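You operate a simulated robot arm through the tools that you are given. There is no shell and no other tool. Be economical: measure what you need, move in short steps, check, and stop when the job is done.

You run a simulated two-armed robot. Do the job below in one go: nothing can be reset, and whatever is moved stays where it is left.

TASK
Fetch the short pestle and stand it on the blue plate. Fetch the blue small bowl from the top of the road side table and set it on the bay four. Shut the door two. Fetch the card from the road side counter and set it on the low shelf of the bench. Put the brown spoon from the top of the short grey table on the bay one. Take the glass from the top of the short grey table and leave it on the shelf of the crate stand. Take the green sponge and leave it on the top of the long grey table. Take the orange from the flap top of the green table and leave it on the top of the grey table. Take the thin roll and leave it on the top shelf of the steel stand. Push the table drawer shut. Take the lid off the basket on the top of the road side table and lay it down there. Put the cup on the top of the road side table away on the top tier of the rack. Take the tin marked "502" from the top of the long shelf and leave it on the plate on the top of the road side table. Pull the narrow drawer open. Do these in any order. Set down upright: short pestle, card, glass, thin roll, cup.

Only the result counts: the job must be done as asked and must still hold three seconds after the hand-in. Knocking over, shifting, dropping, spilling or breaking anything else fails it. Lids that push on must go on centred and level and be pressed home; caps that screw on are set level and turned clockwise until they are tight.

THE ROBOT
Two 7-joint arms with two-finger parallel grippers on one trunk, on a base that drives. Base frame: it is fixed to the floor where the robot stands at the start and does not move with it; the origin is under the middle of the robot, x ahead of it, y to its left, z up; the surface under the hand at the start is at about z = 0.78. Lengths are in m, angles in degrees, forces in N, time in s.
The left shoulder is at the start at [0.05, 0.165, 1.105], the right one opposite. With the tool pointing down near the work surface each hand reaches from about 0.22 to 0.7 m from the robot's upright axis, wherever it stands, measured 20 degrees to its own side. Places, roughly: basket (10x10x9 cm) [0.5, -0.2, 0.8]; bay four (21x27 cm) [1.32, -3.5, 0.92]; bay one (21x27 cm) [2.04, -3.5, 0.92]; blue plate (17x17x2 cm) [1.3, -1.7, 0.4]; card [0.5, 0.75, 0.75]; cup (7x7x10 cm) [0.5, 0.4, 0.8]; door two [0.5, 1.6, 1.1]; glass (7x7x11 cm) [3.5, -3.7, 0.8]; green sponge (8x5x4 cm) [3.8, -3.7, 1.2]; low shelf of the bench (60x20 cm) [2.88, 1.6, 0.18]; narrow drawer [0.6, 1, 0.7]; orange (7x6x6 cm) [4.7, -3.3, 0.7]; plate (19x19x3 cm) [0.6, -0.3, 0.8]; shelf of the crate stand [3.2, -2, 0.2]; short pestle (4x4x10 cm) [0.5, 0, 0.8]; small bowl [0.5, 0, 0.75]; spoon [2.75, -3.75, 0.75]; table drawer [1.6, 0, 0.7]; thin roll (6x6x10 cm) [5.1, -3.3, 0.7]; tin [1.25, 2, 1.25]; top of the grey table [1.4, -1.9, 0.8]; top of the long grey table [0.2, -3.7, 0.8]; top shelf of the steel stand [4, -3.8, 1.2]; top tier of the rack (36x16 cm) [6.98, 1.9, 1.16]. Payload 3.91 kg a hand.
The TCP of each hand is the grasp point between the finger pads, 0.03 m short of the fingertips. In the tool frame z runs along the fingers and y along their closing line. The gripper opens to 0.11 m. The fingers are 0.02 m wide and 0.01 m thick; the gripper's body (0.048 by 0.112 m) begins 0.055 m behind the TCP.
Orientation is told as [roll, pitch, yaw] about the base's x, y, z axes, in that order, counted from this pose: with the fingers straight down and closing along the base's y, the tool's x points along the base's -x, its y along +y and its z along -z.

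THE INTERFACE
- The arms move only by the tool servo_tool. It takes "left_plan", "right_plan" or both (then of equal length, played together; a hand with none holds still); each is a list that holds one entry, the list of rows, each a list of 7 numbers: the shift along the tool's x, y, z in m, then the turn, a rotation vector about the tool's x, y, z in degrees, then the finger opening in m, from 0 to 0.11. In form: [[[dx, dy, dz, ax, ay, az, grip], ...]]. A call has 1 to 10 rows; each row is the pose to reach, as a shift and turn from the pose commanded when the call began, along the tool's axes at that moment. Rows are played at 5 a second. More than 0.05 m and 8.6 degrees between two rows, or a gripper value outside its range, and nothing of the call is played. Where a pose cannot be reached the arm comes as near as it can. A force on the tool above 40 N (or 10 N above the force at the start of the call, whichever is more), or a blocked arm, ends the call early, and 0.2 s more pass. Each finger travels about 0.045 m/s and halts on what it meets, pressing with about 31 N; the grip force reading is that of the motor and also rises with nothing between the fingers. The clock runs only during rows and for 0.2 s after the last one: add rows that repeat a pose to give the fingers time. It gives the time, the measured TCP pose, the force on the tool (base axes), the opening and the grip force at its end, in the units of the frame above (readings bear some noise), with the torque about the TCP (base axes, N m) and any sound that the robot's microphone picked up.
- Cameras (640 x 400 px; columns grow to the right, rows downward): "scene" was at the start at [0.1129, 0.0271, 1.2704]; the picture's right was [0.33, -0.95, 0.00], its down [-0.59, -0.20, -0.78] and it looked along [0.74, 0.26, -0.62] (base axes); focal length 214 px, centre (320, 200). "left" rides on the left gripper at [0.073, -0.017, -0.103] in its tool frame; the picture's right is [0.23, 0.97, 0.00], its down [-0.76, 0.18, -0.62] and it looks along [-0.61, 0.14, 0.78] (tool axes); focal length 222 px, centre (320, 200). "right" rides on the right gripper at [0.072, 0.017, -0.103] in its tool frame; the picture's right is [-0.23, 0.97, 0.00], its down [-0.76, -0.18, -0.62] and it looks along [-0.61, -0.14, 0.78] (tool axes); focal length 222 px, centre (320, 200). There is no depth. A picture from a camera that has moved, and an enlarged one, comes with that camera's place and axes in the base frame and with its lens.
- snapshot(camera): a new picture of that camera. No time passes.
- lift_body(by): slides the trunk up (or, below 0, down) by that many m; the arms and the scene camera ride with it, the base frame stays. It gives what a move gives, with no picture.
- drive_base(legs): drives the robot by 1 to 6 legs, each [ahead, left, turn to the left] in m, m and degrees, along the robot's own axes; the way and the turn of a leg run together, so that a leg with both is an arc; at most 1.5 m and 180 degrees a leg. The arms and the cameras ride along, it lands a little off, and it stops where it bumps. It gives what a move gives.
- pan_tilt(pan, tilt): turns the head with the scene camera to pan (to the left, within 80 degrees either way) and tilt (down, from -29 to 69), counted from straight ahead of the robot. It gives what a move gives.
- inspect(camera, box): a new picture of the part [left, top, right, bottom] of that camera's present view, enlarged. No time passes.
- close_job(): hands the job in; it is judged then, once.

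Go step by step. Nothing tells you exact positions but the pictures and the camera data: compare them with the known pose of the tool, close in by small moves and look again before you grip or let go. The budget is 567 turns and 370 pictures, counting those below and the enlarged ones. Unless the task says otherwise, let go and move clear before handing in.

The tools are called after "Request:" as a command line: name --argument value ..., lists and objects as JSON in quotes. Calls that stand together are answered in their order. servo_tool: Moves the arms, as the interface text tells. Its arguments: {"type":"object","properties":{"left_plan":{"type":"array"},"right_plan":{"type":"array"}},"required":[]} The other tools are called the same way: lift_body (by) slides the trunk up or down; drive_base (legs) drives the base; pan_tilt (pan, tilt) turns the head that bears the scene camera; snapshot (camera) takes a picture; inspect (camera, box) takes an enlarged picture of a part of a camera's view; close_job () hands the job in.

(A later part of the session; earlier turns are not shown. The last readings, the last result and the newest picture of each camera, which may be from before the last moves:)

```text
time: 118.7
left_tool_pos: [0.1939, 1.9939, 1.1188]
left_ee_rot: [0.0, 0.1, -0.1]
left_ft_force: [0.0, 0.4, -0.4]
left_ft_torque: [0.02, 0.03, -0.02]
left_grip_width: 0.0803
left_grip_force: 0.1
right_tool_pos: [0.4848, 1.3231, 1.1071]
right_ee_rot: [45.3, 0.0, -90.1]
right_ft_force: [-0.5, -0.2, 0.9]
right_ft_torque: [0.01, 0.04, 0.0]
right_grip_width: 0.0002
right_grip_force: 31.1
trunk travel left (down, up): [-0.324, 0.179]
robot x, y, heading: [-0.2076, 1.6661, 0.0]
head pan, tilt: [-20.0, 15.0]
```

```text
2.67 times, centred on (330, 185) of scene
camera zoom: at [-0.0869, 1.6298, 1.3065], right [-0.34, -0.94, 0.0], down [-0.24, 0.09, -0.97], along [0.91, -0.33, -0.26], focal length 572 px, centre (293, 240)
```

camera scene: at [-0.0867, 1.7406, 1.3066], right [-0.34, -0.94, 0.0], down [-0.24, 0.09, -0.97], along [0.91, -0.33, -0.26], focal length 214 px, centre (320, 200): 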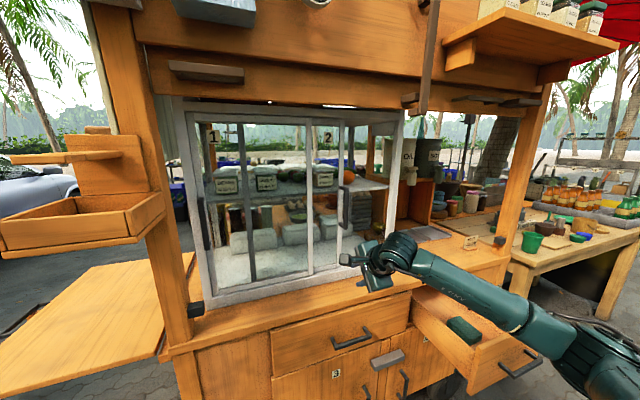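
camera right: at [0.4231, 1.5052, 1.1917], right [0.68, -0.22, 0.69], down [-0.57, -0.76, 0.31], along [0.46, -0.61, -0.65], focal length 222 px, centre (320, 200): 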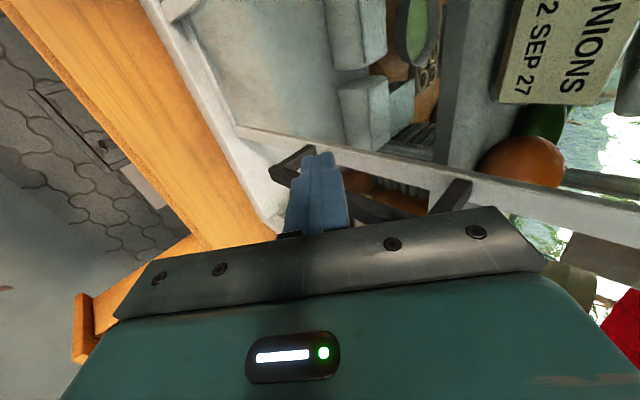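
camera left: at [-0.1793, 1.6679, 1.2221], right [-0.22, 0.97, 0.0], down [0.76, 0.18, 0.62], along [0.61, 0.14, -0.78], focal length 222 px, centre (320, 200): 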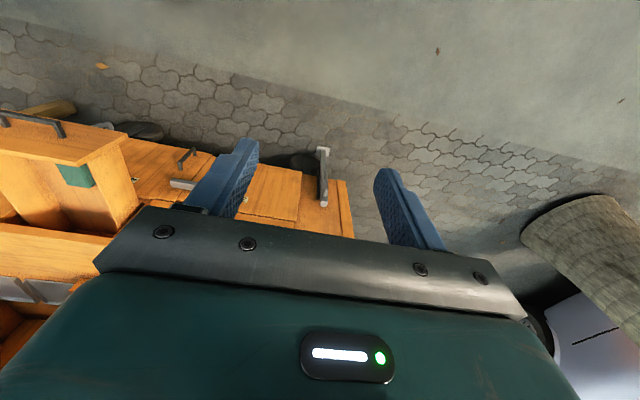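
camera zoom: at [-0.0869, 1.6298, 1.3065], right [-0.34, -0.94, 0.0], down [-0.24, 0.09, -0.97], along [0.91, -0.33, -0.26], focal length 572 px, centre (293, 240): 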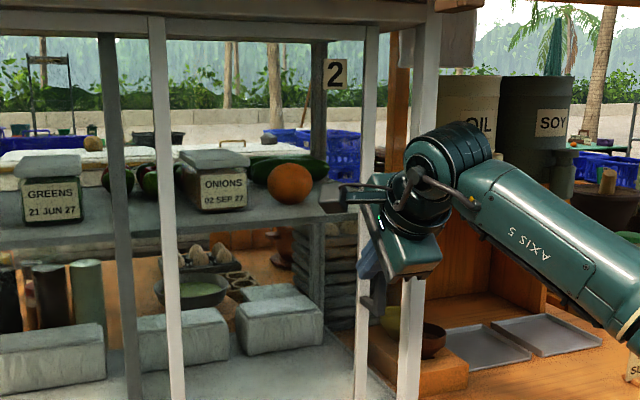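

Some 4–5 cm remain to the right frame; I push on with the arm.

Request:
servo_tool --right_plan '[[[-0.015, 0, 0, 0, 0, 0, 0.0], [-0.03, 0, 0, 0, 0, 0, 0.0], [-0.045, 0, 0, 0, 0, 0, 0.0], [-0.06, 0, 0, 0, 0, 0, 0.0], [-0.075, 0, 0, 0, 0, 0, 0.0]]]'

Request:
inspect --camera "scene" --box '[220, 110, 440, 260]'

```text
time: 119.9
left_tool_pos: [0.1916, 1.9952, 1.1192]
left_ee_rot: [0.0, 0.0, 0.0]
left_ft_force: [0.5, -0.5, 0.3]
left_ft_torque: [0.04, 0.0, -0.01]
left_grip_width: 0.0802
left_grip_force: 0.0
right_tool_pos: [0.4879, 1.2695, 1.1064]
right_ee_rot: [45.0, 0.4, -88.1]
right_ft_force: [-2.4, 10.0, 1.1]
right_ft_torque: [-0.14, -0.04, 0.06]
right_grip_width: 0.0
right_grip_force: 31.0
trunk travel left (down, up): [-0.324, 0.179]
robot x, y, heading: [-0.2061, 1.6617, -0.1]
head pan, tilt: [-20.0, 15.0]
stopped in row 5 (right hand): the force on the tool passed its limit at 47 N (the readings are from after the stop); the commanded pose is now the measured one
```

```text
2.67 times, centred on (330, 185) of scene
camera zoom: at [-0.0877, 1.6309, 1.3067], right [-0.34, -0.94, 0.0], down [-0.24, 0.09, -0.97], along [0.91, -0.33, -0.26], focal length 572 px, centre (293, 240)
```

zoom: 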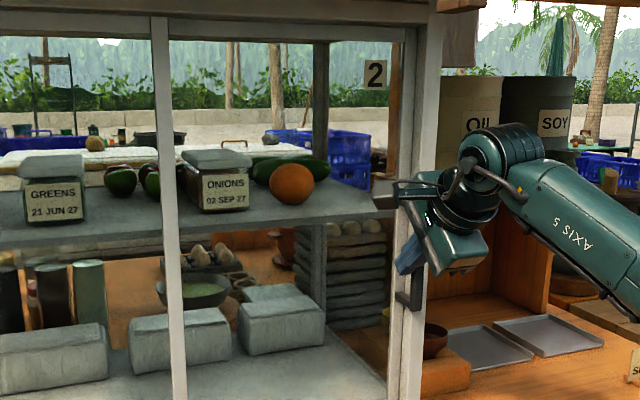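

Door two is shut. Withdraw and look for the long shelf with the tins.

Request:
servo_tool --right_plan '[[[0.01, 0, 0, 0, 0, 0, 0.0], [0.012, -0.02, -0.02, 0, 0, 0, 0.0], [0.012, -0.05, -0.05, 0, 0, 0, 0.0], [0.012, -0.08, -0.08, 0, 0, 0, 0.0], [0.012, -0.105, -0.105, 0, 0, 0, 0.0], [0.012, -0.13, -0.13, 0, 0, 0, 0.0]]]'

Request:
pan_tilt --pan 35 --tilt -5

Request:
snapshot --camera "scene"

Request:
pan_tilt --pan 0 --tilt -10

Request:
snapshot --camera "scene"

```text
time: 121.3
left_tool_pos: [0.1923, 1.9942, 1.1199]
left_ee_rot: [0.0, 0.0, -0.1]
left_ft_force: [0.1, -0.7, 0.0]
left_ft_torque: [-0.01, -0.03, -0.03]
left_grip_width: 0.0801
left_grip_force: 0.1
right_tool_pos: [0.301, 1.2738, 1.1055]
right_ee_rot: [44.9, 0.1, -88.5]
right_ft_force: [-0.6, 0.3, 0.6]
right_ft_torque: [0.04, -0.02, -0.03]
right_grip_width: 0.0001
right_grip_force: 31.0
trunk travel left (down, up): [-0.324, 0.179]
robot x, y, heading: [-0.2091, 1.6603, 0.1]
head pan, tilt: [-20.0, 15.0]
```

```text
time: 122.5
left_tool_pos: [0.1929, 1.9937, 1.1185]
left_ee_rot: [0.0, 0.0, -0.1]
left_ft_force: [-0.4, -0.5, -0.8]
left_ft_torque: [0.0, -0.03, 0.0]
left_grip_width: 0.0799
left_grip_force: 0.1
right_tool_pos: [0.3024, 1.2733, 1.1048]
right_ee_rot: [44.9, 0.2, -88.5]
right_ft_force: [0.1, 0.5, 0.3]
right_ft_torque: [0.01, -0.03, -0.02]
right_grip_width: 0.0
right_grip_force: 30.9
trunk travel left (down, up): [-0.324, 0.179]
robot x, y, heading: [-0.2082, 1.6666, 0.3]
head pan, tilt: [35.0, -5.0]
```

```text
284 pictures are left
camera scene: at [-0.1032, 1.7129, 1.3384], right [0.57, -0.82, 0.0], down [0.07, 0.05, -1.0], along [0.82, 0.57, 0.09], focal length 214 px, centre (320, 200)
```

scene: 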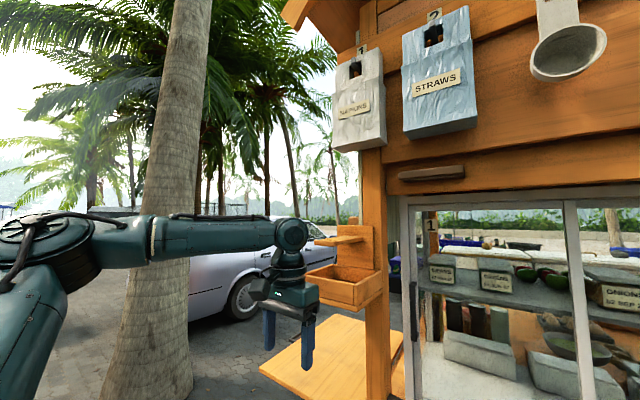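

```text
time: 123.5
left_tool_pos: [0.1931, 1.9943, 1.1198]
left_ee_rot: [0.0, 0.0, 0.0]
left_ft_force: [0.3, -0.5, 0.4]
left_ft_torque: [0.03, 0.0, -0.03]
left_grip_width: 0.08
left_grip_force: 0.0
right_tool_pos: [0.3019, 1.2722, 1.1058]
right_ee_rot: [44.8, 0.2, -88.5]
right_ft_force: [0.3, -0.2, 0.3]
right_ft_torque: [0.0, 0.01, 0.02]
right_grip_width: 0.0
right_grip_force: 31.1
trunk travel left (down, up): [-0.324, 0.179]
robot x, y, heading: [-0.2065, 1.6668, 0.0]
head pan, tilt: [0.0, -10.0]
```

```text
283 pictures are left
camera scene: at [-0.0906, 1.6629, 1.3459], right [0.0, -1.0, 0.0], down [0.17, 0.0, -0.98], along [0.98, 0.0, 0.17], focal length 214 px, centre (320, 200)
```

scene: 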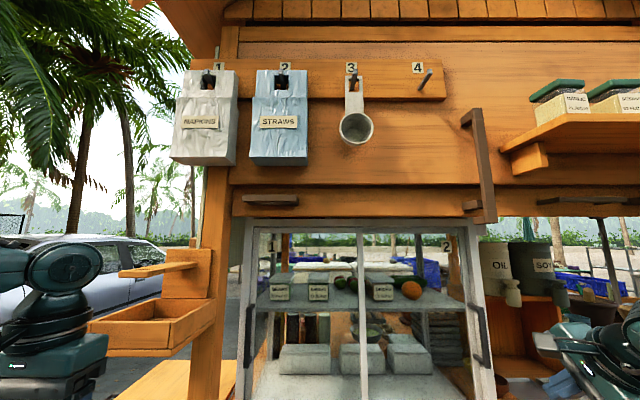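

Request:
drive_base --legs '[[-0.1, 0.9, 0]]'

Request:
pan_tilt --pan -15 --tilt 15

Request:
snapshot --camera "scene"

```text
time: 131.7
left_tool_pos: [0.0978, 2.8862, 1.1203]
left_ee_rot: [0.0, 0.0, -0.3]
left_ft_force: [0.2, -0.2, -0.5]
left_ft_torque: [-0.01, 0.04, -0.01]
left_grip_width: 0.0799
left_grip_force: 0.1
right_tool_pos: [0.2027, 2.1622, 1.1057]
right_ee_rot: [44.8, 0.2, -88.8]
right_ft_force: [0.2, -0.2, -0.5]
right_ft_torque: [0.0, -0.02, 0.02]
right_grip_width: 0.0003
right_grip_force: 30.8
trunk travel left (down, up): [-0.324, 0.179]
robot x, y, heading: [-0.3046, 2.5609, -0.5]
head pan, tilt: [0.0, -10.0]
```

```text
time: 132.6
left_tool_pos: [0.0961, 2.8855, 1.1188]
left_ee_rot: [0.1, 0.0, -0.3]
left_ft_force: [-0.2, 1.1, 0.2]
left_ft_torque: [0.01, 0.0, -0.01]
left_grip_width: 0.08
left_grip_force: 0.2
right_tool_pos: [0.2021, 2.1642, 1.105]
right_ee_rot: [44.9, 0.2, -88.8]
right_ft_force: [-0.5, 0.2, 0.0]
right_ft_torque: [-0.04, -0.01, 0.01]
right_grip_width: 0.0
right_grip_force: 31.2
trunk travel left (down, up): [-0.324, 0.179]
robot x, y, heading: [-0.3041, 2.5533, -0.2]
head pan, tilt: [-15.0, 15.0]
```

```text
282 pictures are left
camera scene: at [-0.1827, 2.5313, 1.3066], right [-0.26, -0.96, 0.0], down [-0.25, 0.07, -0.97], along [0.93, -0.25, -0.26], focal length 214 px, centre (320, 200)
```

scene: 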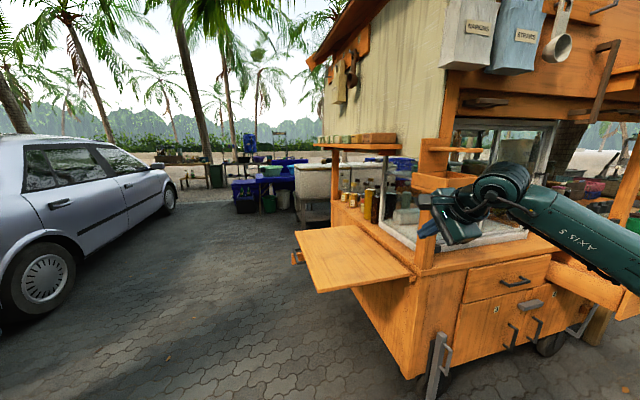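

The long shelf is on the cart's left side wall above the flap. I drive around and face it.

Request:
drive_base --legs '[[0, 0.35, 0], [1.5, 0, 0], [0, 0, -90]]'

Request:
pan_tilt --pan 0 --tilt 15

Request:
snapshot --camera "scene"

```text
time: 147.2
left_tool_pos: [1.5329, 2.4902, 1.119]
left_ee_rot: [0.0, 0.0, -91.6]
left_ft_force: [-0.9, -0.3, -0.2]
left_ft_torque: [-0.04, -0.03, -0.01]
left_grip_width: 0.0801
left_grip_force: 0.2
right_tool_pos: [0.8089, 2.4001, 1.1066]
right_ee_rot: [44.7, 0.2, 180.0]
right_ft_force: [0.1, -0.1, 0.3]
right_ft_torque: [-0.02, -0.02, -0.01]
right_grip_width: 0.0
right_grip_force: 30.9
trunk travel left (down, up): [-0.324, 0.179]
robot x, y, heading: [1.2126, 2.8948, -91.5]
head pan, tilt: [-15.0, 15.0]
```

```text
time: 148.0
left_tool_pos: [1.5322, 2.4896, 1.1191]
left_ee_rot: [0.0, 0.0, -91.7]
left_ft_force: [-0.3, 0.0, -0.4]
left_ft_torque: [-0.01, -0.03, 0.0]
left_grip_width: 0.0796
left_grip_force: 0.1
right_tool_pos: [0.8105, 2.4009, 1.1056]
right_ee_rot: [44.9, 0.2, 180.1]
right_ft_force: [-0.3, 0.5, 0.2]
right_ft_torque: [0.01, 0.03, 0.0]
right_grip_width: 0.0
right_grip_force: 30.9
trunk travel left (down, up): [-0.324, 0.179]
robot x, y, heading: [1.2127, 2.8964, -91.3]
head pan, tilt: [0.0, 15.0]
```

```text
281 pictures are left
camera scene: at [1.2125, 2.7744, 1.3066], right [-1.0, 0.03, 0.0], down [0.01, 0.26, -0.97], along [-0.03, -0.97, -0.26], focal length 214 px, centre (320, 200)
```

scene: 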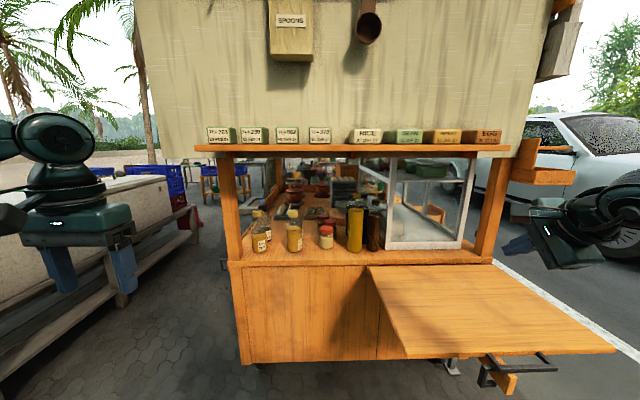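

Request:
inspect --camera "scene" --box '[190, 105, 520, 170]'

```text
1.94 times, centred on (355, 138) of scene
camera zoom: at [1.2125, 2.7744, 1.3066], right [-1.0, 0.03, 0.0], down [0.01, 0.26, -0.97], along [-0.03, -0.97, -0.26], focal length 416 px, centre (252, 321)
```

zoom: 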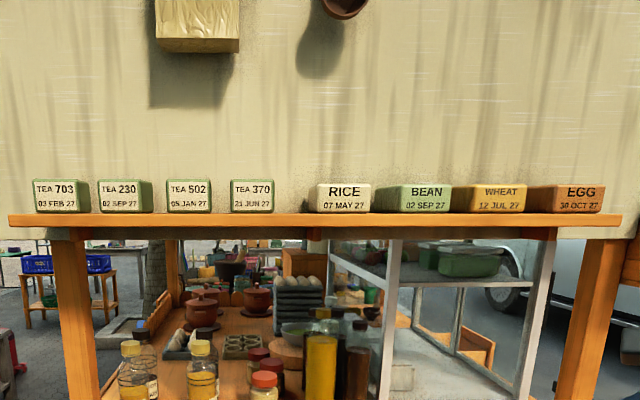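

Tin "502" is the third from the left. I raise the trunk and pitch the left hand forward for a frontal grasp.

Request:
lift_body --by 0.17

Request:
drive_base --legs '[[0, -0.08, 1.4]]'

Request:
servo_tool --left_plan '[[[-0.01, 0, 0, 0, -8.2, 0, 0.1], [-0.02, 0, 0, 0, -16.4, 0, 0.11], [-0.03, 0, 0, 0, -24.6, 0, 0.11], [-0.04, 0, 0, 0, -32.8, 0, 0.11], [-0.05, 0, 0, 0, -41, 0, 0.11], [-0.06, 0, 0, 0, -49, 0, 0.11], [-0.07, 0, 0, 0, -57, 0, 0.11], [-0.08, 0, 0, 0, -65, 0, 0.11]]]'

Request:
snapshot --camera "left"

Request:
snapshot --camera "scene"

```text
time: 149.9
left_tool_pos: [1.5331, 2.4905, 1.2898]
left_ee_rot: [0.0, 0.0, -91.5]
left_ft_force: [-0.2, -0.2, -0.1]
left_ft_torque: [0.02, 0.04, 0.05]
left_grip_width: 0.0797
left_grip_force: 0.0
right_tool_pos: [0.8094, 2.4004, 1.2755]
right_ee_rot: [44.8, 0.2, 180.0]
right_ft_force: [-0.8, 0.0, -0.2]
right_ft_torque: [-0.01, 0.01, 0.01]
right_grip_width: 0.0
right_grip_force: 30.9
trunk travel left (down, up): [-0.494, 0.009]
robot x, y, heading: [1.2116, 2.903, -91.5]
head pan, tilt: [0.0, 15.0]
```

```text
time: 151.3
left_tool_pos: [1.4629, 2.5002, 1.2905]
left_ee_rot: [-0.1, 0.0, -90.2]
left_ft_force: [-0.4, -0.9, -0.4]
left_ft_torque: [-0.03, -0.01, -0.04]
left_grip_width: 0.08
left_grip_force: 0.1
right_tool_pos: [0.7413, 2.3912, 1.2765]
right_ee_rot: [44.8, 0.2, -178.6]
right_ft_force: [-0.5, -0.3, 0.0]
right_ft_torque: [0.0, -0.02, 0.0]
right_grip_width: 0.0001
right_grip_force: 31.8
trunk travel left (down, up): [-0.494, 0.009]
robot x, y, heading: [1.1341, 2.8995, -90.1]
head pan, tilt: [0.0, 15.0]
```

```text
time: 153.1
left_tool_pos: [1.4625, 2.4178, 1.2886]
left_ee_rot: [-0.2, -65.2, -90.0]
left_ft_force: [0.1, -0.2, -0.2]
left_ft_torque: [0.0, -0.02, 0.02]
left_grip_width: 0.1102
left_grip_force: 0.1
right_tool_pos: [0.7416, 2.3913, 1.2764]
right_ee_rot: [44.8, 0.2, -178.6]
right_ft_force: [-0.4, 0.2, 0.8]
right_ft_torque: [0.0, 0.01, 0.02]
right_grip_width: 0.0
right_grip_force: 31.4
trunk travel left (down, up): [-0.494, 0.009]
robot x, y, heading: [1.1297, 2.9032, -90.1]
head pan, tilt: [0.0, 15.0]
```

```text
279 pictures are left
camera left: at [1.4459, 2.542, 1.2668], right [0.97, 0.09, -0.21], down [0.18, 0.24, 0.95], along [0.14, -0.97, 0.22], focal length 222 px, centre (320, 200)
```

left: 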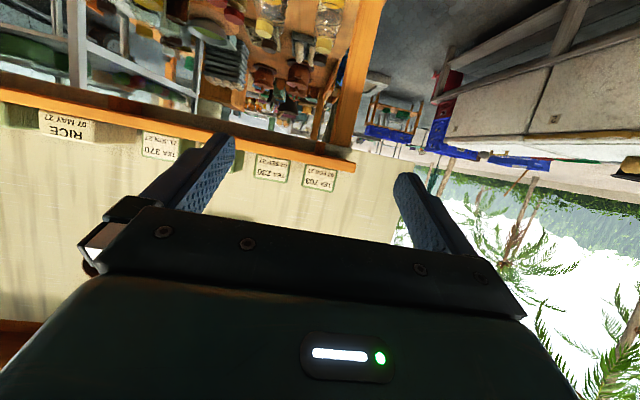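

```text
278 pictures are left
camera scene: at [1.1359, 2.7753, 1.4766], right [-1.0, 0.0, 0.0], down [0.0, 0.26, -0.97], along [0.0, -0.97, -0.26], focal length 214 px, centre (320, 200)
```

scene: 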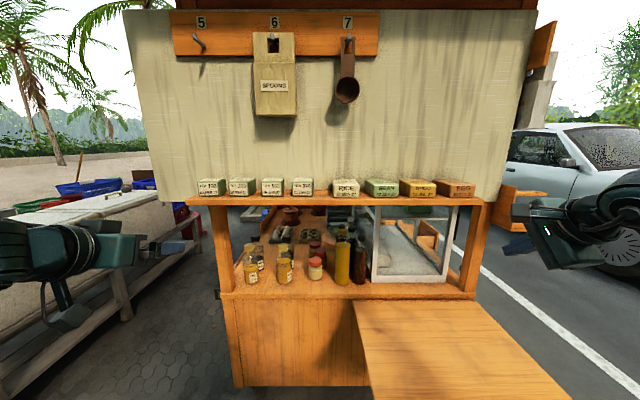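

Request:
inspect --camera "scene" --box '[180, 165, 340, 215]'

```text
4.00 times, centred on (260, 190) of scene
camera zoom: at [1.1359, 2.7753, 1.4766], right [-1.0, 0.0, 0.0], down [0.0, 0.26, -0.97], along [0.0, -0.97, -0.26], focal length 858 px, centre (560, 240)
```

zoom: 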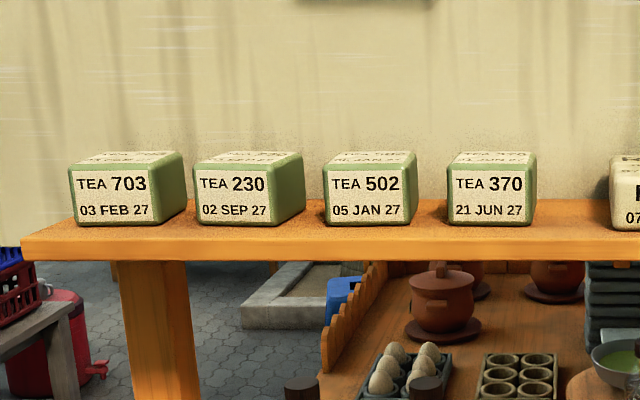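

Request:
servo_tool --left_plan '[[[-0.045, -0.02, 0.015, 0, 2, 0, 0.11], [-0.09, -0.04, 0.03, 0, 4, 0, 0.11], [-0.125, -0.06, 0.055, 0, 6, 0, 0.11], [-0.15, -0.08, 0.09, 0, 8, 0, 0.11], [-0.175, -0.1, 0.125, 0, 10, 0, 0.11], [-0.195, -0.12, 0.16, 0, 10, 0, 0.11], [-0.21, -0.135, 0.2, 0, 10, 0, 0.11], [-0.231, -0.155, 0.24, 0, 10, 0, 0.11]]]'

Request:
snapshot --camera "left"

Request:
inspect --camera "scene" --box '[180, 140, 380, 240]'

```text
refused: row 1 steps farther than a row can; nothing moved
```

```text
276 pictures are left
camera left: at [1.4459, 2.542, 1.2668], right [0.97, 0.09, -0.21], down [0.18, 0.24, 0.95], along [0.14, -0.97, 0.22], focal length 222 px, centre (320, 200)
```

left: 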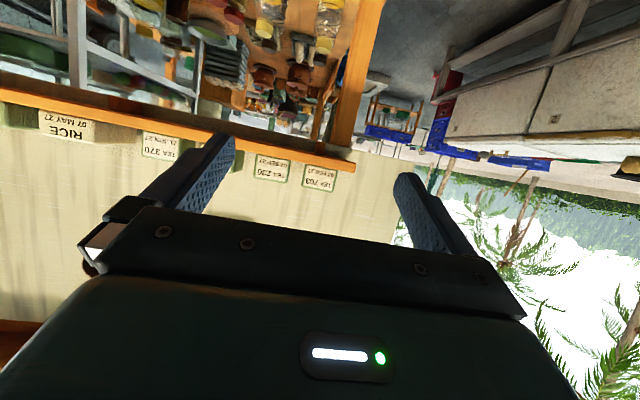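

```text
3.20 times, centred on (280, 190) of scene
camera zoom: at [1.1359, 2.7753, 1.4766], right [-1.0, 0.0, 0.0], down [0.0, 0.26, -0.97], along [0.0, -0.97, -0.26], focal length 686 px, centre (448, 232)
```

zoom: 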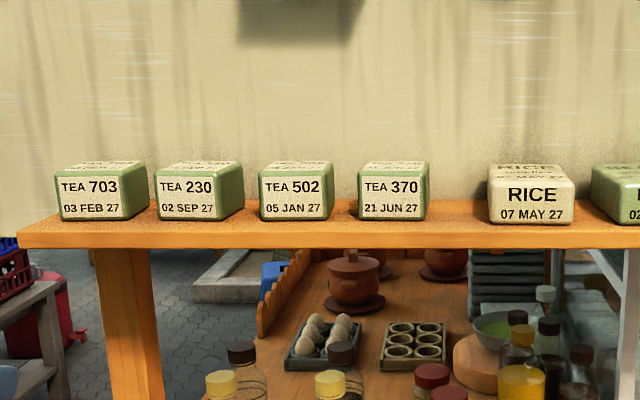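

Request:
servo_tool --left_plan '[[[-0.03, -0.015, 0.01, 0, 1, 0, 0.11], [-0.06, -0.03, 0.02, 0, 2, 0, 0.11], [-0.09, -0.045, 0.035, 0, 4, 0, 0.11], [-0.115, -0.06, 0.055, 0, 5, 0, 0.11], [-0.14, -0.075, 0.08, 0, 7, 0, 0.11], [-0.16, -0.09, 0.11, 0, 8, 0, 0.11], [-0.18, -0.105, 0.14, 0, 9, 0, 0.11], [-0.2, -0.12, 0.17, 0, 10, 0, 0.11], [-0.217, -0.138, 0.205, 0, 10, 0, 0.11], [-0.231, -0.155, 0.24, 0, 10, 0, 0.11]]]'

```text
time: 155.3
left_tool_pos: [1.3572, 2.2102, 1.3723]
left_ee_rot: [0.0, -55.0, -90.2]
left_ft_force: [-0.2, -0.2, 0.5]
left_ft_torque: [0.01, 0.0, 0.0]
left_grip_width: 0.1098
left_grip_force: 0.0
left hand out of reach, approached as far as the arm can: row 8, 9, 10
right_tool_pos: [0.7415, 2.3928, 1.2757]
right_ee_rot: [44.9, 0.2, -178.6]
right_ft_force: [0.5, 1.0, -0.1]
right_ft_torque: [0.0, -0.01, 0.0]
right_grip_width: 0.0003
right_grip_force: 31.2
trunk travel left (down, up): [-0.494, 0.009]
robot x, y, heading: [1.1312, 2.9, -90.2]
head pan, tilt: [0.0, 15.0]
```

Request:
drive_base --legs '[[0.14, 0, 0]]'

Request:
snapshot --camera "left"

Request:
snapshot --camera "scene"

```text
time: 156.6
left_tool_pos: [1.358, 2.0672, 1.3712]
left_ee_rot: [-0.2, -54.9, -90.1]
left_ft_force: [-0.7, 0.3, -0.4]
left_ft_torque: [-0.03, 0.0, 0.01]
left_grip_width: 0.1098
left_grip_force: 0.1
right_tool_pos: [0.7419, 2.2519, 1.2756]
right_ee_rot: [44.8, 0.1, -178.7]
right_ft_force: [0.4, -0.5, 0.5]
right_ft_torque: [0.02, 0.0, 0.0]
right_grip_width: 0.0001
right_grip_force: 30.8
trunk travel left (down, up): [-0.494, 0.009]
robot x, y, heading: [1.1345, 2.7574, -90.6]
head pan, tilt: [0.0, 15.0]
```

```text
274 pictures are left
camera left: at [1.3391, 2.1939, 1.37], right [0.97, 0.13, -0.19], down [0.18, 0.07, 0.98], along [0.14, -0.99, 0.05], focal length 222 px, centre (320, 200)
```

left: 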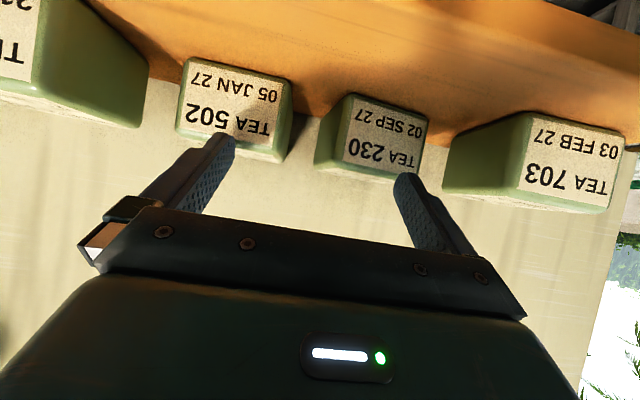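

```text
273 pictures are left
camera scene: at [1.135, 2.6348, 1.4765], right [-1.0, 0.0, 0.0], down [0.0, 0.26, -0.97], along [0.0, -0.97, -0.26], focal length 214 px, centre (320, 200)
```

scene: 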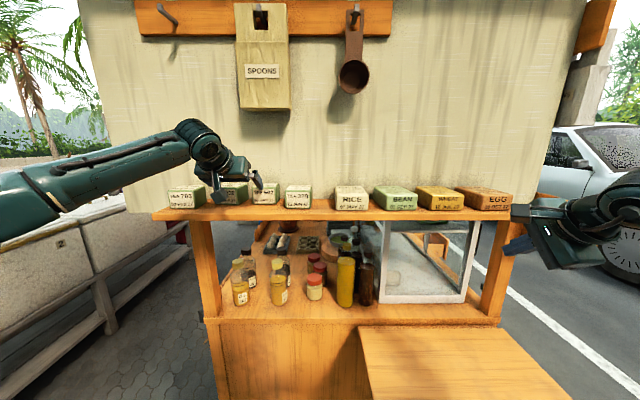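

Request:
servo_tool --left_plan '[[[-0.0155, -0.02, -0.0023, 0, 0, 0, 0.11], [-0.0155, -0.045, -0.0023, 0, 0, 0, 0.11], [-0.0155, -0.066, -0.0023, 0, 0, 0, 0.11]]]'

Request:
snapshot --camera "left"

```text
time: 157.4
left_tool_pos: [1.344, 2.0772, 1.3725]
left_ee_rot: [-0.1, -54.9, -90.1]
left_ft_force: [0.3, 0.4, -0.9]
left_ft_torque: [0.0, 0.02, 0.01]
left_grip_width: 0.11
left_grip_force: 0.0
left hand out of reach, approached as far as the arm can: row 1, 2, 3
right_tool_pos: [0.7426, 2.2509, 1.2748]
right_ee_rot: [44.9, 0.2, -178.8]
right_ft_force: [-0.1, 0.3, -0.1]
right_ft_torque: [0.01, -0.03, -0.02]
right_grip_width: 0.0
right_grip_force: 30.9
trunk travel left (down, up): [-0.494, 0.009]
robot x, y, heading: [1.1333, 2.7625, -89.9]
head pan, tilt: [0.0, 15.0]
```

```text
272 pictures are left
camera left: at [1.3277, 2.2036, 1.3721], right [0.97, 0.13, -0.19], down [0.18, 0.07, 0.98], along [0.14, -0.99, 0.05], focal length 222 px, centre (320, 200)
```

left: 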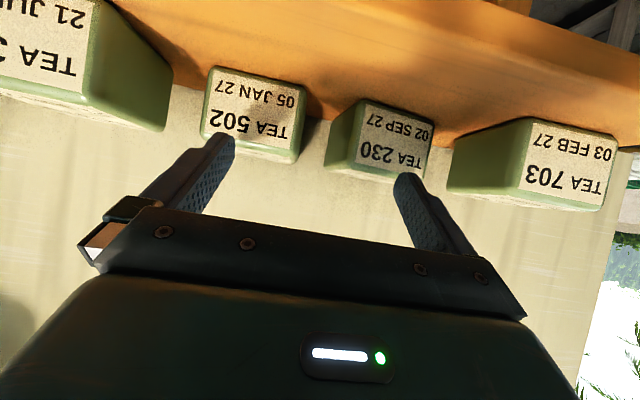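

Request:
servo_tool --left_plan '[[[0, 0, -0.04, 0, 0, 0, 0.11], [0, 0, -0.08, 0, 0, 0, 0.11]]]'

Request:
drive_base --legs '[[0.08, -0.05, 0]]'

Request:
snapshot --camera "left"

```text
time: 158.0
left_tool_pos: [1.3447, 2.1452, 1.4197]
left_ee_rot: [0.0, -54.9, -90.0]
left_ft_force: [-0.3, 0.7, -0.1]
left_ft_torque: [0.01, 0.0, -0.04]
left_grip_width: 0.1099
left_grip_force: 0.0
right_tool_pos: [0.7405, 2.2523, 1.2768]
right_ee_rot: [44.9, 0.2, -178.7]
right_ft_force: [-1.0, 0.0, -0.5]
right_ft_torque: [0.0, -0.03, -0.01]
right_grip_width: 0.0
right_grip_force: 31.1
trunk travel left (down, up): [-0.494, 0.009]
robot x, y, heading: [1.1355, 2.7561, -89.9]
head pan, tilt: [0.0, 15.0]
```

```text
time: 159.1
left_tool_pos: [1.296, 2.0641, 1.4195]
left_ee_rot: [-0.1, -54.9, -90.1]
left_ft_force: [0.3, -0.8, 0.1]
left_ft_torque: [-0.03, -0.02, 0.05]
left_grip_width: 0.1101
left_grip_force: 0.0
right_tool_pos: [0.691, 2.1723, 1.2757]
right_ee_rot: [44.8, 0.1, -178.7]
right_ft_force: [0.4, -0.3, -0.6]
right_ft_torque: [0.02, 0.03, 0.05]
right_grip_width: 0.0
right_grip_force: 31.0
trunk travel left (down, up): [-0.494, 0.009]
robot x, y, heading: [1.0838, 2.6786, -90.2]
head pan, tilt: [0.0, 15.0]
```

```text
271 pictures are left
camera left: at [1.2777, 2.1897, 1.4181], right [0.97, 0.13, -0.19], down [0.18, 0.07, 0.98], along [0.14, -0.99, 0.05], focal length 222 px, centre (320, 200)
```

left: 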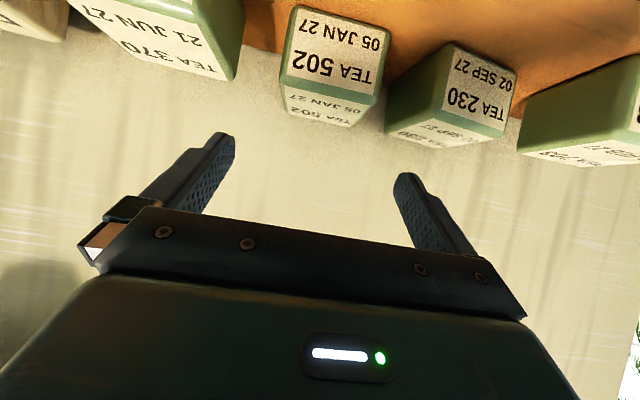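

Request:
servo_tool --left_plan '[[[0.018, -0.004, 0.0, 0, 0, 0, 0.11], [0.0366, -0.004, 0.02, 0, 0, 0, 0.11], [0.0366, -0.004, 0.05, 0, 0, 0, 0.11], [0.0366, -0.004, 0.08, 0, 0, 0, 0.11]]]'

Request:
snapshot --camera "left"

```text
time: 160.1
left_tool_pos: [1.2864, 2.036, 1.3755]
left_ee_rot: [-2.8, -57.3, -88.2]
left_ft_force: [-1.7, 4.8, 17.6]
left_ft_torque: [-0.18, 1.1, -0.37]
left_grip_width: 0.1098
left_grip_force: 0.1
right_tool_pos: [0.6918, 2.1718, 1.2756]
right_ee_rot: [44.8, 0.3, -178.6]
right_ft_force: [0.1, -0.4, 0.0]
right_ft_torque: [0.02, 0.02, -0.01]
right_grip_width: 0.0
right_grip_force: 31.2
trunk travel left (down, up): [-0.494, 0.009]
robot x, y, heading: [1.0822, 2.6795, -90.3]
head pan, tilt: [0.0, 15.0]
stopped in row 4 (left hand): the force on the tool passed its limit at 47 N (the readings are from after the stop); the commanded pose is now the measured one
```

```text
270 pictures are left
camera left: at [1.2704, 2.1609, 1.3699], right [0.97, 0.11, -0.22], down [0.2, 0.11, 0.97], along [0.14, -0.99, 0.09], focal length 222 px, centre (320, 200)
```

left: 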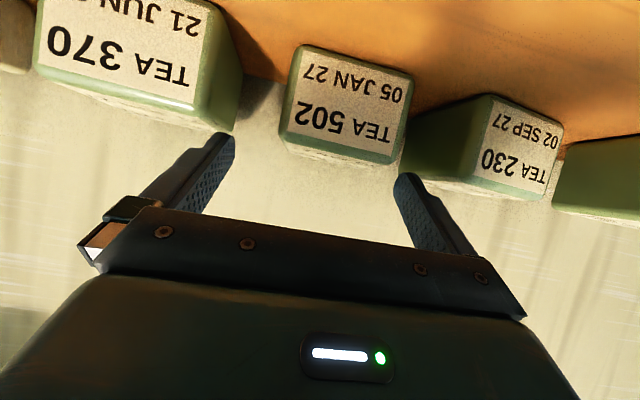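

A finger touched the neighbouring tin; I back off, straighten, and use a narrower opening.

Request:
servo_tool --left_plan '[[[0, 0, -0.03, 0, 0, 0, 0.11], [0, 0, -0.05, -1.25, 2.3, 1.1, 0.1], [0, 0, -0.05, -1.25, 2.3, 1.1, 0.09], [0, 0, -0.05, -1.25, 2.3, 1.1, 0.09]]]'

Request:
inspect --camera "scene" --box '[180, 140, 340, 240]'

Request:
snapshot --camera "left"

```text
time: 161.1
left_tool_pos: [1.2887, 2.0779, 1.396]
left_ee_rot: [1.1, -54.4, -90.7]
left_ft_force: [0.1, -0.5, 0.2]
left_ft_torque: [-0.01, 0.02, 0.01]
left_grip_width: 0.0899
left_grip_force: 0.1
right_tool_pos: [0.6912, 2.1733, 1.2758]
right_ee_rot: [44.8, 0.2, -178.7]
right_ft_force: [-0.6, -0.4, -0.5]
right_ft_torque: [0.0, -0.01, -0.02]
right_grip_width: 0.0
right_grip_force: 30.8
trunk travel left (down, up): [-0.494, 0.009]
robot x, y, heading: [1.0835, 2.6777, -90.2]
head pan, tilt: [0.0, 15.0]
```

```text
4.00 times, centred on (260, 190) of scene
camera zoom: at [1.0852, 2.5565, 1.4766], right [-1.0, 0.0, 0.0], down [0.0, 0.26, -0.97], along [0.0, -0.97, -0.26], focal length 858 px, centre (560, 240)
```

zoom: 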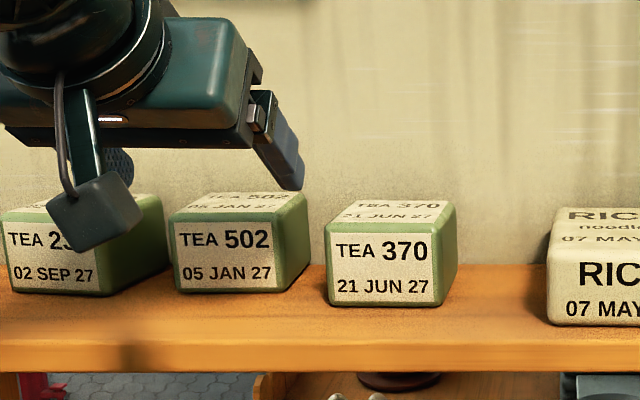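

```text
268 pictures are left
camera left: at [1.272, 2.2034, 1.3971], right [0.98, 0.13, -0.17], down [0.17, 0.06, 0.98], along [0.14, -0.99, 0.04], focal length 222 px, centre (320, 200)
```

left: 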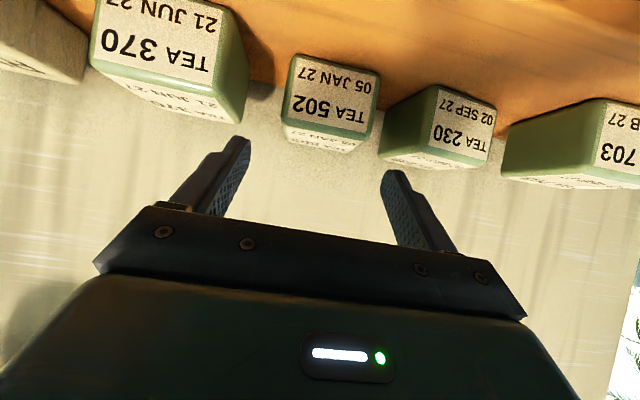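

Tin 370 got dragged about 3 cm forward; I'll push it back into line with closed fingers before grasping 502.

Request:
servo_tool --left_plan '[[[0.0, -0.02, -0.04, 0, 0, 0, 0.06], [0.03, -0.045, -0.035, 0, 0, 0, 0.03], [0.06, -0.07, -0.01, 0, 0, 0, 0.0], [0.0798, -0.089, 0.0168, 0, 0, 0, 0.0], [0.0798, -0.089, 0.0168, 0, 0, 0, 0.0]]]'

Request:
inspect --camera "scene" --box '[180, 140, 340, 240]'

Request:
snapshot --camera "left"

```text
time: 162.2
left_tool_pos: [1.1978, 2.1114, 1.3254]
left_ee_rot: [1.1, -54.8, -91.0]
left_ft_force: [-8.2, 1.0, 10.1]
left_ft_torque: [-0.22, 0.2, -0.15]
left_grip_width: 0.0
left_grip_force: 13.4
right_tool_pos: [0.6892, 2.1731, 1.2761]
right_ee_rot: [44.9, 0.3, -178.7]
right_ft_force: [0.5, 0.4, -0.2]
right_ft_torque: [0.01, -0.02, -0.02]
right_grip_width: 0.0003
right_grip_force: 31.0
trunk travel left (down, up): [-0.494, 0.009]
robot x, y, heading: [1.0856, 2.6793, -90.3]
head pan, tilt: [0.0, 15.0]
```

```text
4.00 times, centred on (260, 190) of scene
camera zoom: at [1.0831, 2.5577, 1.4769], right [-1.0, 0.0, 0.0], down [0.0, 0.26, -0.97], along [0.0, -0.97, -0.26], focal length 858 px, centre (560, 240)
```

zoom: 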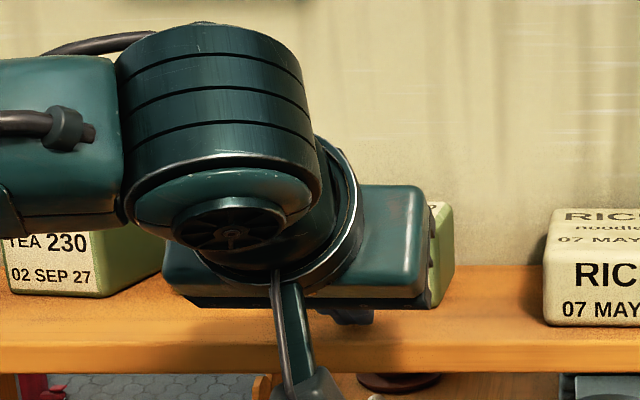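

```text
266 pictures are left
camera left: at [1.1801, 2.237, 1.3249], right [0.98, 0.13, -0.18], down [0.17, 0.07, 0.98], along [0.14, -0.99, 0.05], focal length 222 px, centre (320, 200)
```

left: 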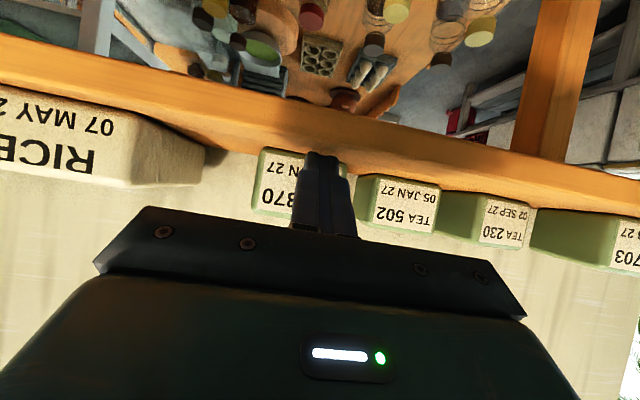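

Request:
servo_tool --left_plan '[[[-0.0098, 0, -0.0069, 0, 0, 0, 0.0], [-0.0213, 0, 0.0095, 0, 0, 0, 0.0], [-0.0305, 0, 0.022, 0, 0, 0, 0.0], [-0.037, 0, 0.031, 0, 0, 0, 0.0]]]'

Request:
snapshot --camera "left"

```text
time: 163.2
left_tool_pos: [1.212, 2.0792, 1.3293]
left_ee_rot: [1.1, -54.4, -90.8]
left_ft_force: [0.5, -0.7, -0.2]
left_ft_torque: [0.01, -0.02, 0.02]
left_grip_width: 0.0003
left_grip_force: 31.0
left hand out of reach, approached as far as the arm can: row 2, 3, 4
right_tool_pos: [0.6911, 2.1719, 1.2762]
right_ee_rot: [44.9, 0.2, -178.6]
right_ft_force: [0.5, 0.4, -0.2]
right_ft_torque: [0.02, -0.02, 0.0]
right_grip_width: 0.0002
right_grip_force: 30.6
trunk travel left (down, up): [-0.494, 0.009]
robot x, y, heading: [1.0821, 2.677, -90.0]
head pan, tilt: [0.0, 15.0]
```

```text
265 pictures are left
camera left: at [1.1952, 2.2058, 1.3302], right [0.98, 0.13, -0.17], down [0.17, 0.06, 0.98], along [0.14, -0.99, 0.04], focal length 222 px, centre (320, 200)
```

left: 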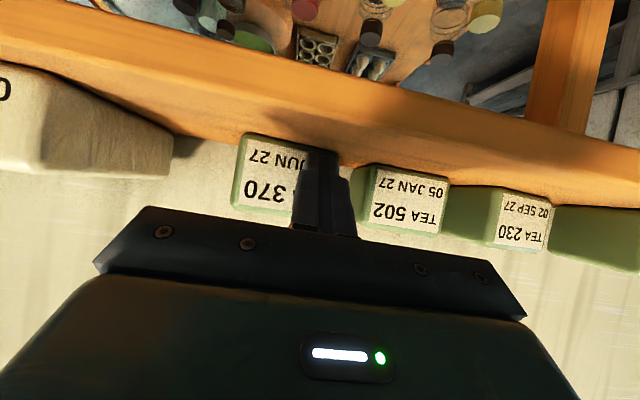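

Request:
drive_base --legs '[[0, -0.015, 0], [0.03, 0, 0]]'

Request:
snapshot --camera "left"

```text
time: 164.6
left_tool_pos: [1.1959, 2.0647, 1.3329]
left_ee_rot: [0.8, -54.1, -90.8]
left_ft_force: [2.0, 11.6, 1.1]
left_ft_torque: [0.02, -0.05, 0.08]
left_grip_width: 0.0001
left_grip_force: 31.0
right_tool_pos: [0.6774, 2.1502, 1.2772]
right_ee_rot: [45.1, 0.1, -178.5]
right_ft_force: [-0.3, -0.2, -0.3]
right_ft_torque: [0.02, 0.02, -0.01]
right_grip_width: 0.0
right_grip_force: 31.5
trunk travel left (down, up): [-0.494, 0.009]
robot x, y, heading: [1.0705, 2.6584, -90.2]
head pan, tilt: [0.0, 15.0]
stopped in leg 2: the force on the tool passed its limit at 82 N (the readings are from after the stop); the commanded pose is now the measured one
```

```text
264 pictures are left
camera left: at [1.1788, 2.1908, 1.3341], right [0.98, 0.13, -0.18], down [0.17, 0.06, 0.98], along [0.14, -0.99, 0.03], focal length 222 px, centre (320, 200)
```

left: 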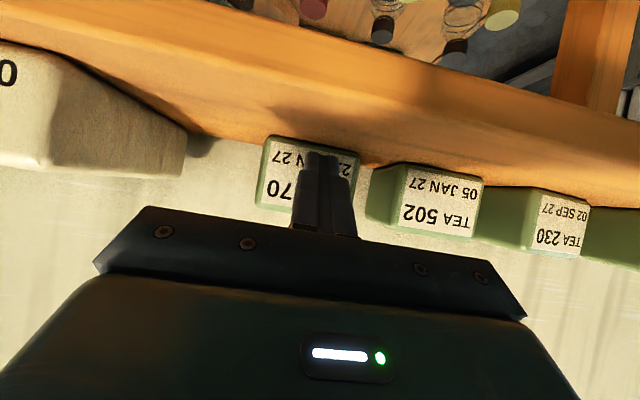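

Request:
servo_tool --left_plan '[[[0.0, 0, -0.02, 0, 0, 0, 0.0], [-0.0, 0, -0.05, 0, 0, 0, 0.0], [0, 0.04, -0.07, 0, 0, 0, 0.0], [0, 0.08, -0.08, 0, 0, 0, 0.04], [0, 0.12, -0.08, 0, 0, 0, 0.08]]]'

Request:
inspect --camera "scene" --box '[180, 140, 340, 240]'

```text
time: 165.8
left_tool_pos: [1.3165, 2.1269, 1.378]
left_ee_rot: [0.8, -53.9, -90.7]
left_ft_force: [-0.3, 0.3, 0.0]
left_ft_torque: [0.0, -0.02, -0.02]
left_grip_width: 0.0495
left_grip_force: 0.1
right_tool_pos: [0.6788, 2.1486, 1.2772]
right_ee_rot: [44.9, 0.1, -178.6]
right_ft_force: [-0.5, -0.3, -0.3]
right_ft_torque: [0.01, 0.02, 0.03]
right_grip_width: 0.0001
right_grip_force: 31.0
trunk travel left (down, up): [-0.494, 0.009]
robot x, y, heading: [1.0696, 2.6544, -90.0]
head pan, tilt: [0.0, 15.0]
```

```text
4.00 times, centred on (260, 190) of scene
camera zoom: at [1.0718, 2.5325, 1.4766], right [-1.0, 0.0, 0.0], down [0.0, 0.26, -0.97], along [0.0, -0.97, -0.26], focal length 858 px, centre (560, 240)
```

zoom: 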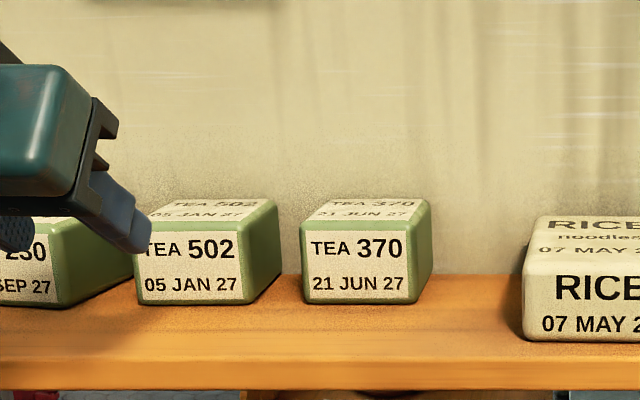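

Aligned again. Now approach 502 with an opening of 0.097.

Request:
servo_tool --left_plan '[[[-0.015, -0.005, 0.0, 0, 0, 0, 0.08], [-0.03, -0.012, 0.01, 0, 0, 0, 0.097], [-0.045, -0.0175, 0.028, 0, 0, 0, 0.097], [-0.045, -0.0175, 0.043, 0, 0, 0, 0.097]]]'

Request:
snapshot --camera "left"

Request:
inspect --camera "scene" --box '[180, 140, 340, 240]'

```text
time: 166.8
left_tool_pos: [1.299, 2.0644, 1.3894]
left_ee_rot: [0.8, -53.9, -90.8]
left_ft_force: [-0.2, 0.0, -0.1]
left_ft_torque: [0.02, -0.04, -0.06]
left_grip_width: 0.097
left_grip_force: 0.2
right_tool_pos: [0.6778, 2.1472, 1.2756]
right_ee_rot: [44.9, 0.2, -178.6]
right_ft_force: [0.6, 0.7, 0.2]
right_ft_torque: [0.02, -0.02, 0.02]
right_grip_width: 0.0
right_grip_force: 31.2
trunk travel left (down, up): [-0.494, 0.009]
robot x, y, heading: [1.0658, 2.6548, -90.0]
head pan, tilt: [0.0, 15.0]
```

```text
262 pictures are left
camera left: at [1.2807, 2.1903, 1.3915], right [0.98, 0.13, -0.18], down [0.17, 0.05, 0.98], along [0.14, -0.99, 0.03], focal length 222 px, centre (320, 200)
```

left: 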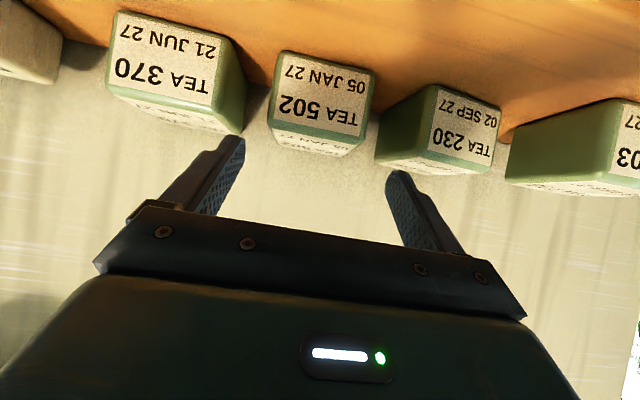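

```text
4.00 times, centred on (260, 190) of scene
camera zoom: at [1.0707, 2.5321, 1.4765], right [-1.0, 0.0, 0.0], down [0.0, 0.26, -0.97], along [0.0, -0.97, -0.26], focal length 858 px, centre (560, 240)
```

zoom: 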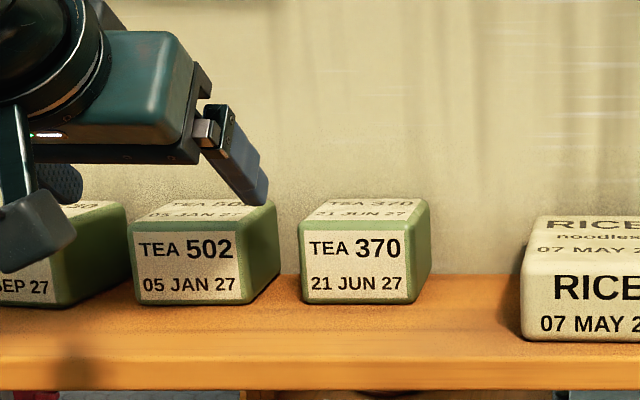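

Request:
servo_tool --left_plan '[[[0, -0.002, 0.03, 0, 0, 0, 0.097], [0, -0.002, 0.055, 0, 0, 0, 0.097], [0, -0.002, 0.08, 0, 0, 0, 0.097], [0, -0.002, 0.1, 0, 0, 0, 0.097]]]'

Request:
snapshot --camera "left"

```text
time: 167.8
left_tool_pos: [1.2961, 1.9934, 1.3364]
left_ee_rot: [0.8, -54.1, -90.7]
left_ft_force: [0.0, 35.4, 9.2]
left_ft_torque: [0.06, -0.37, 1.23]
left_grip_width: 0.097
left_grip_force: 0.0
right_tool_pos: [0.6779, 2.1545, 1.279]
right_ee_rot: [45.2, 0.3, -178.5]
right_ft_force: [-0.2, 0.4, 0.2]
right_ft_torque: [0.0, -0.02, -0.02]
right_grip_width: 0.0
right_grip_force: 31.3
trunk travel left (down, up): [-0.494, 0.009]
robot x, y, heading: [1.0692, 2.6547, -90.0]
head pan, tilt: [0.0, 15.0]
```

```text
260 pictures are left
camera left: at [1.2788, 2.119, 1.3381], right [0.98, 0.13, -0.18], down [0.17, 0.06, 0.98], along [0.14, -0.99, 0.04], focal length 222 px, centre (320, 200)
```

left: 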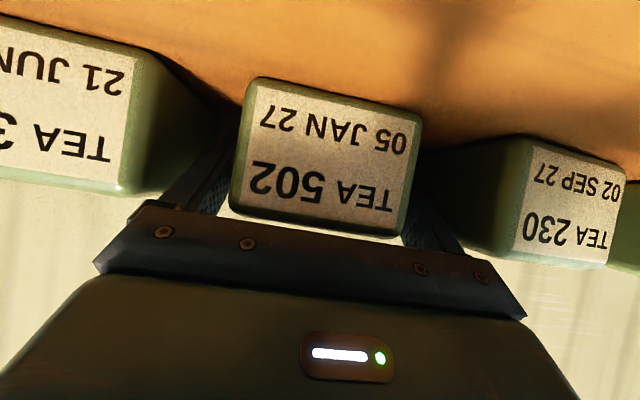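

Request:
servo_tool --left_plan '[[[0, 0, -0.008, 0, 0, 0, 0.097], [0, 0, -0.008, 0, 0, 0, 0.08], [0, 0, -0.008, 0, 0, 0, 0.06], [0, 0, -0.008, 0, 0, 0, 0.06], [0, 0, -0.008, 0, 0, 0, 0.06]]]'

Request:
snapshot --camera "left"

```text
time: 169.0
left_tool_pos: [1.2989, 1.9931, 1.3367]
left_ee_rot: [0.9, -54.1, -90.7]
left_ft_force: [5.6, 14.0, 2.4]
left_ft_torque: [-0.01, -0.07, 0.69]
left_grip_width: 0.0716
left_grip_force: 31.2
right_tool_pos: [0.6789, 2.1499, 1.2782]
right_ee_rot: [45.0, 0.0, -178.7]
right_ft_force: [-0.6, 1.1, -0.4]
right_ft_torque: [0.03, 0.02, -0.03]
right_grip_width: 0.0002
right_grip_force: 30.5
trunk travel left (down, up): [-0.494, 0.009]
robot x, y, heading: [1.0668, 2.6569, -90.0]
head pan, tilt: [0.0, 15.0]
```

```text
259 pictures are left
camera left: at [1.2803, 2.119, 1.3387], right [0.98, 0.13, -0.18], down [0.17, 0.06, 0.98], along [0.14, -0.99, 0.03], focal length 222 px, centre (320, 200)
```

left: 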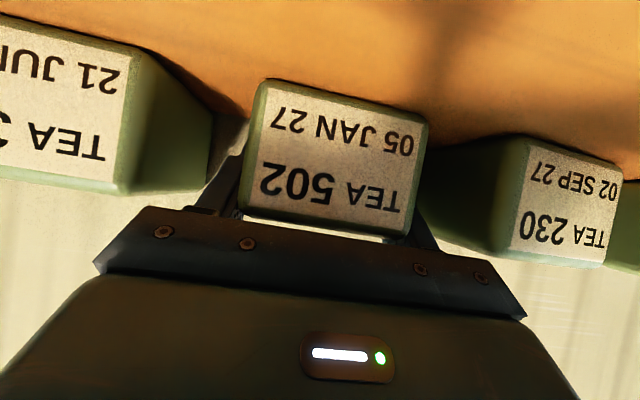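

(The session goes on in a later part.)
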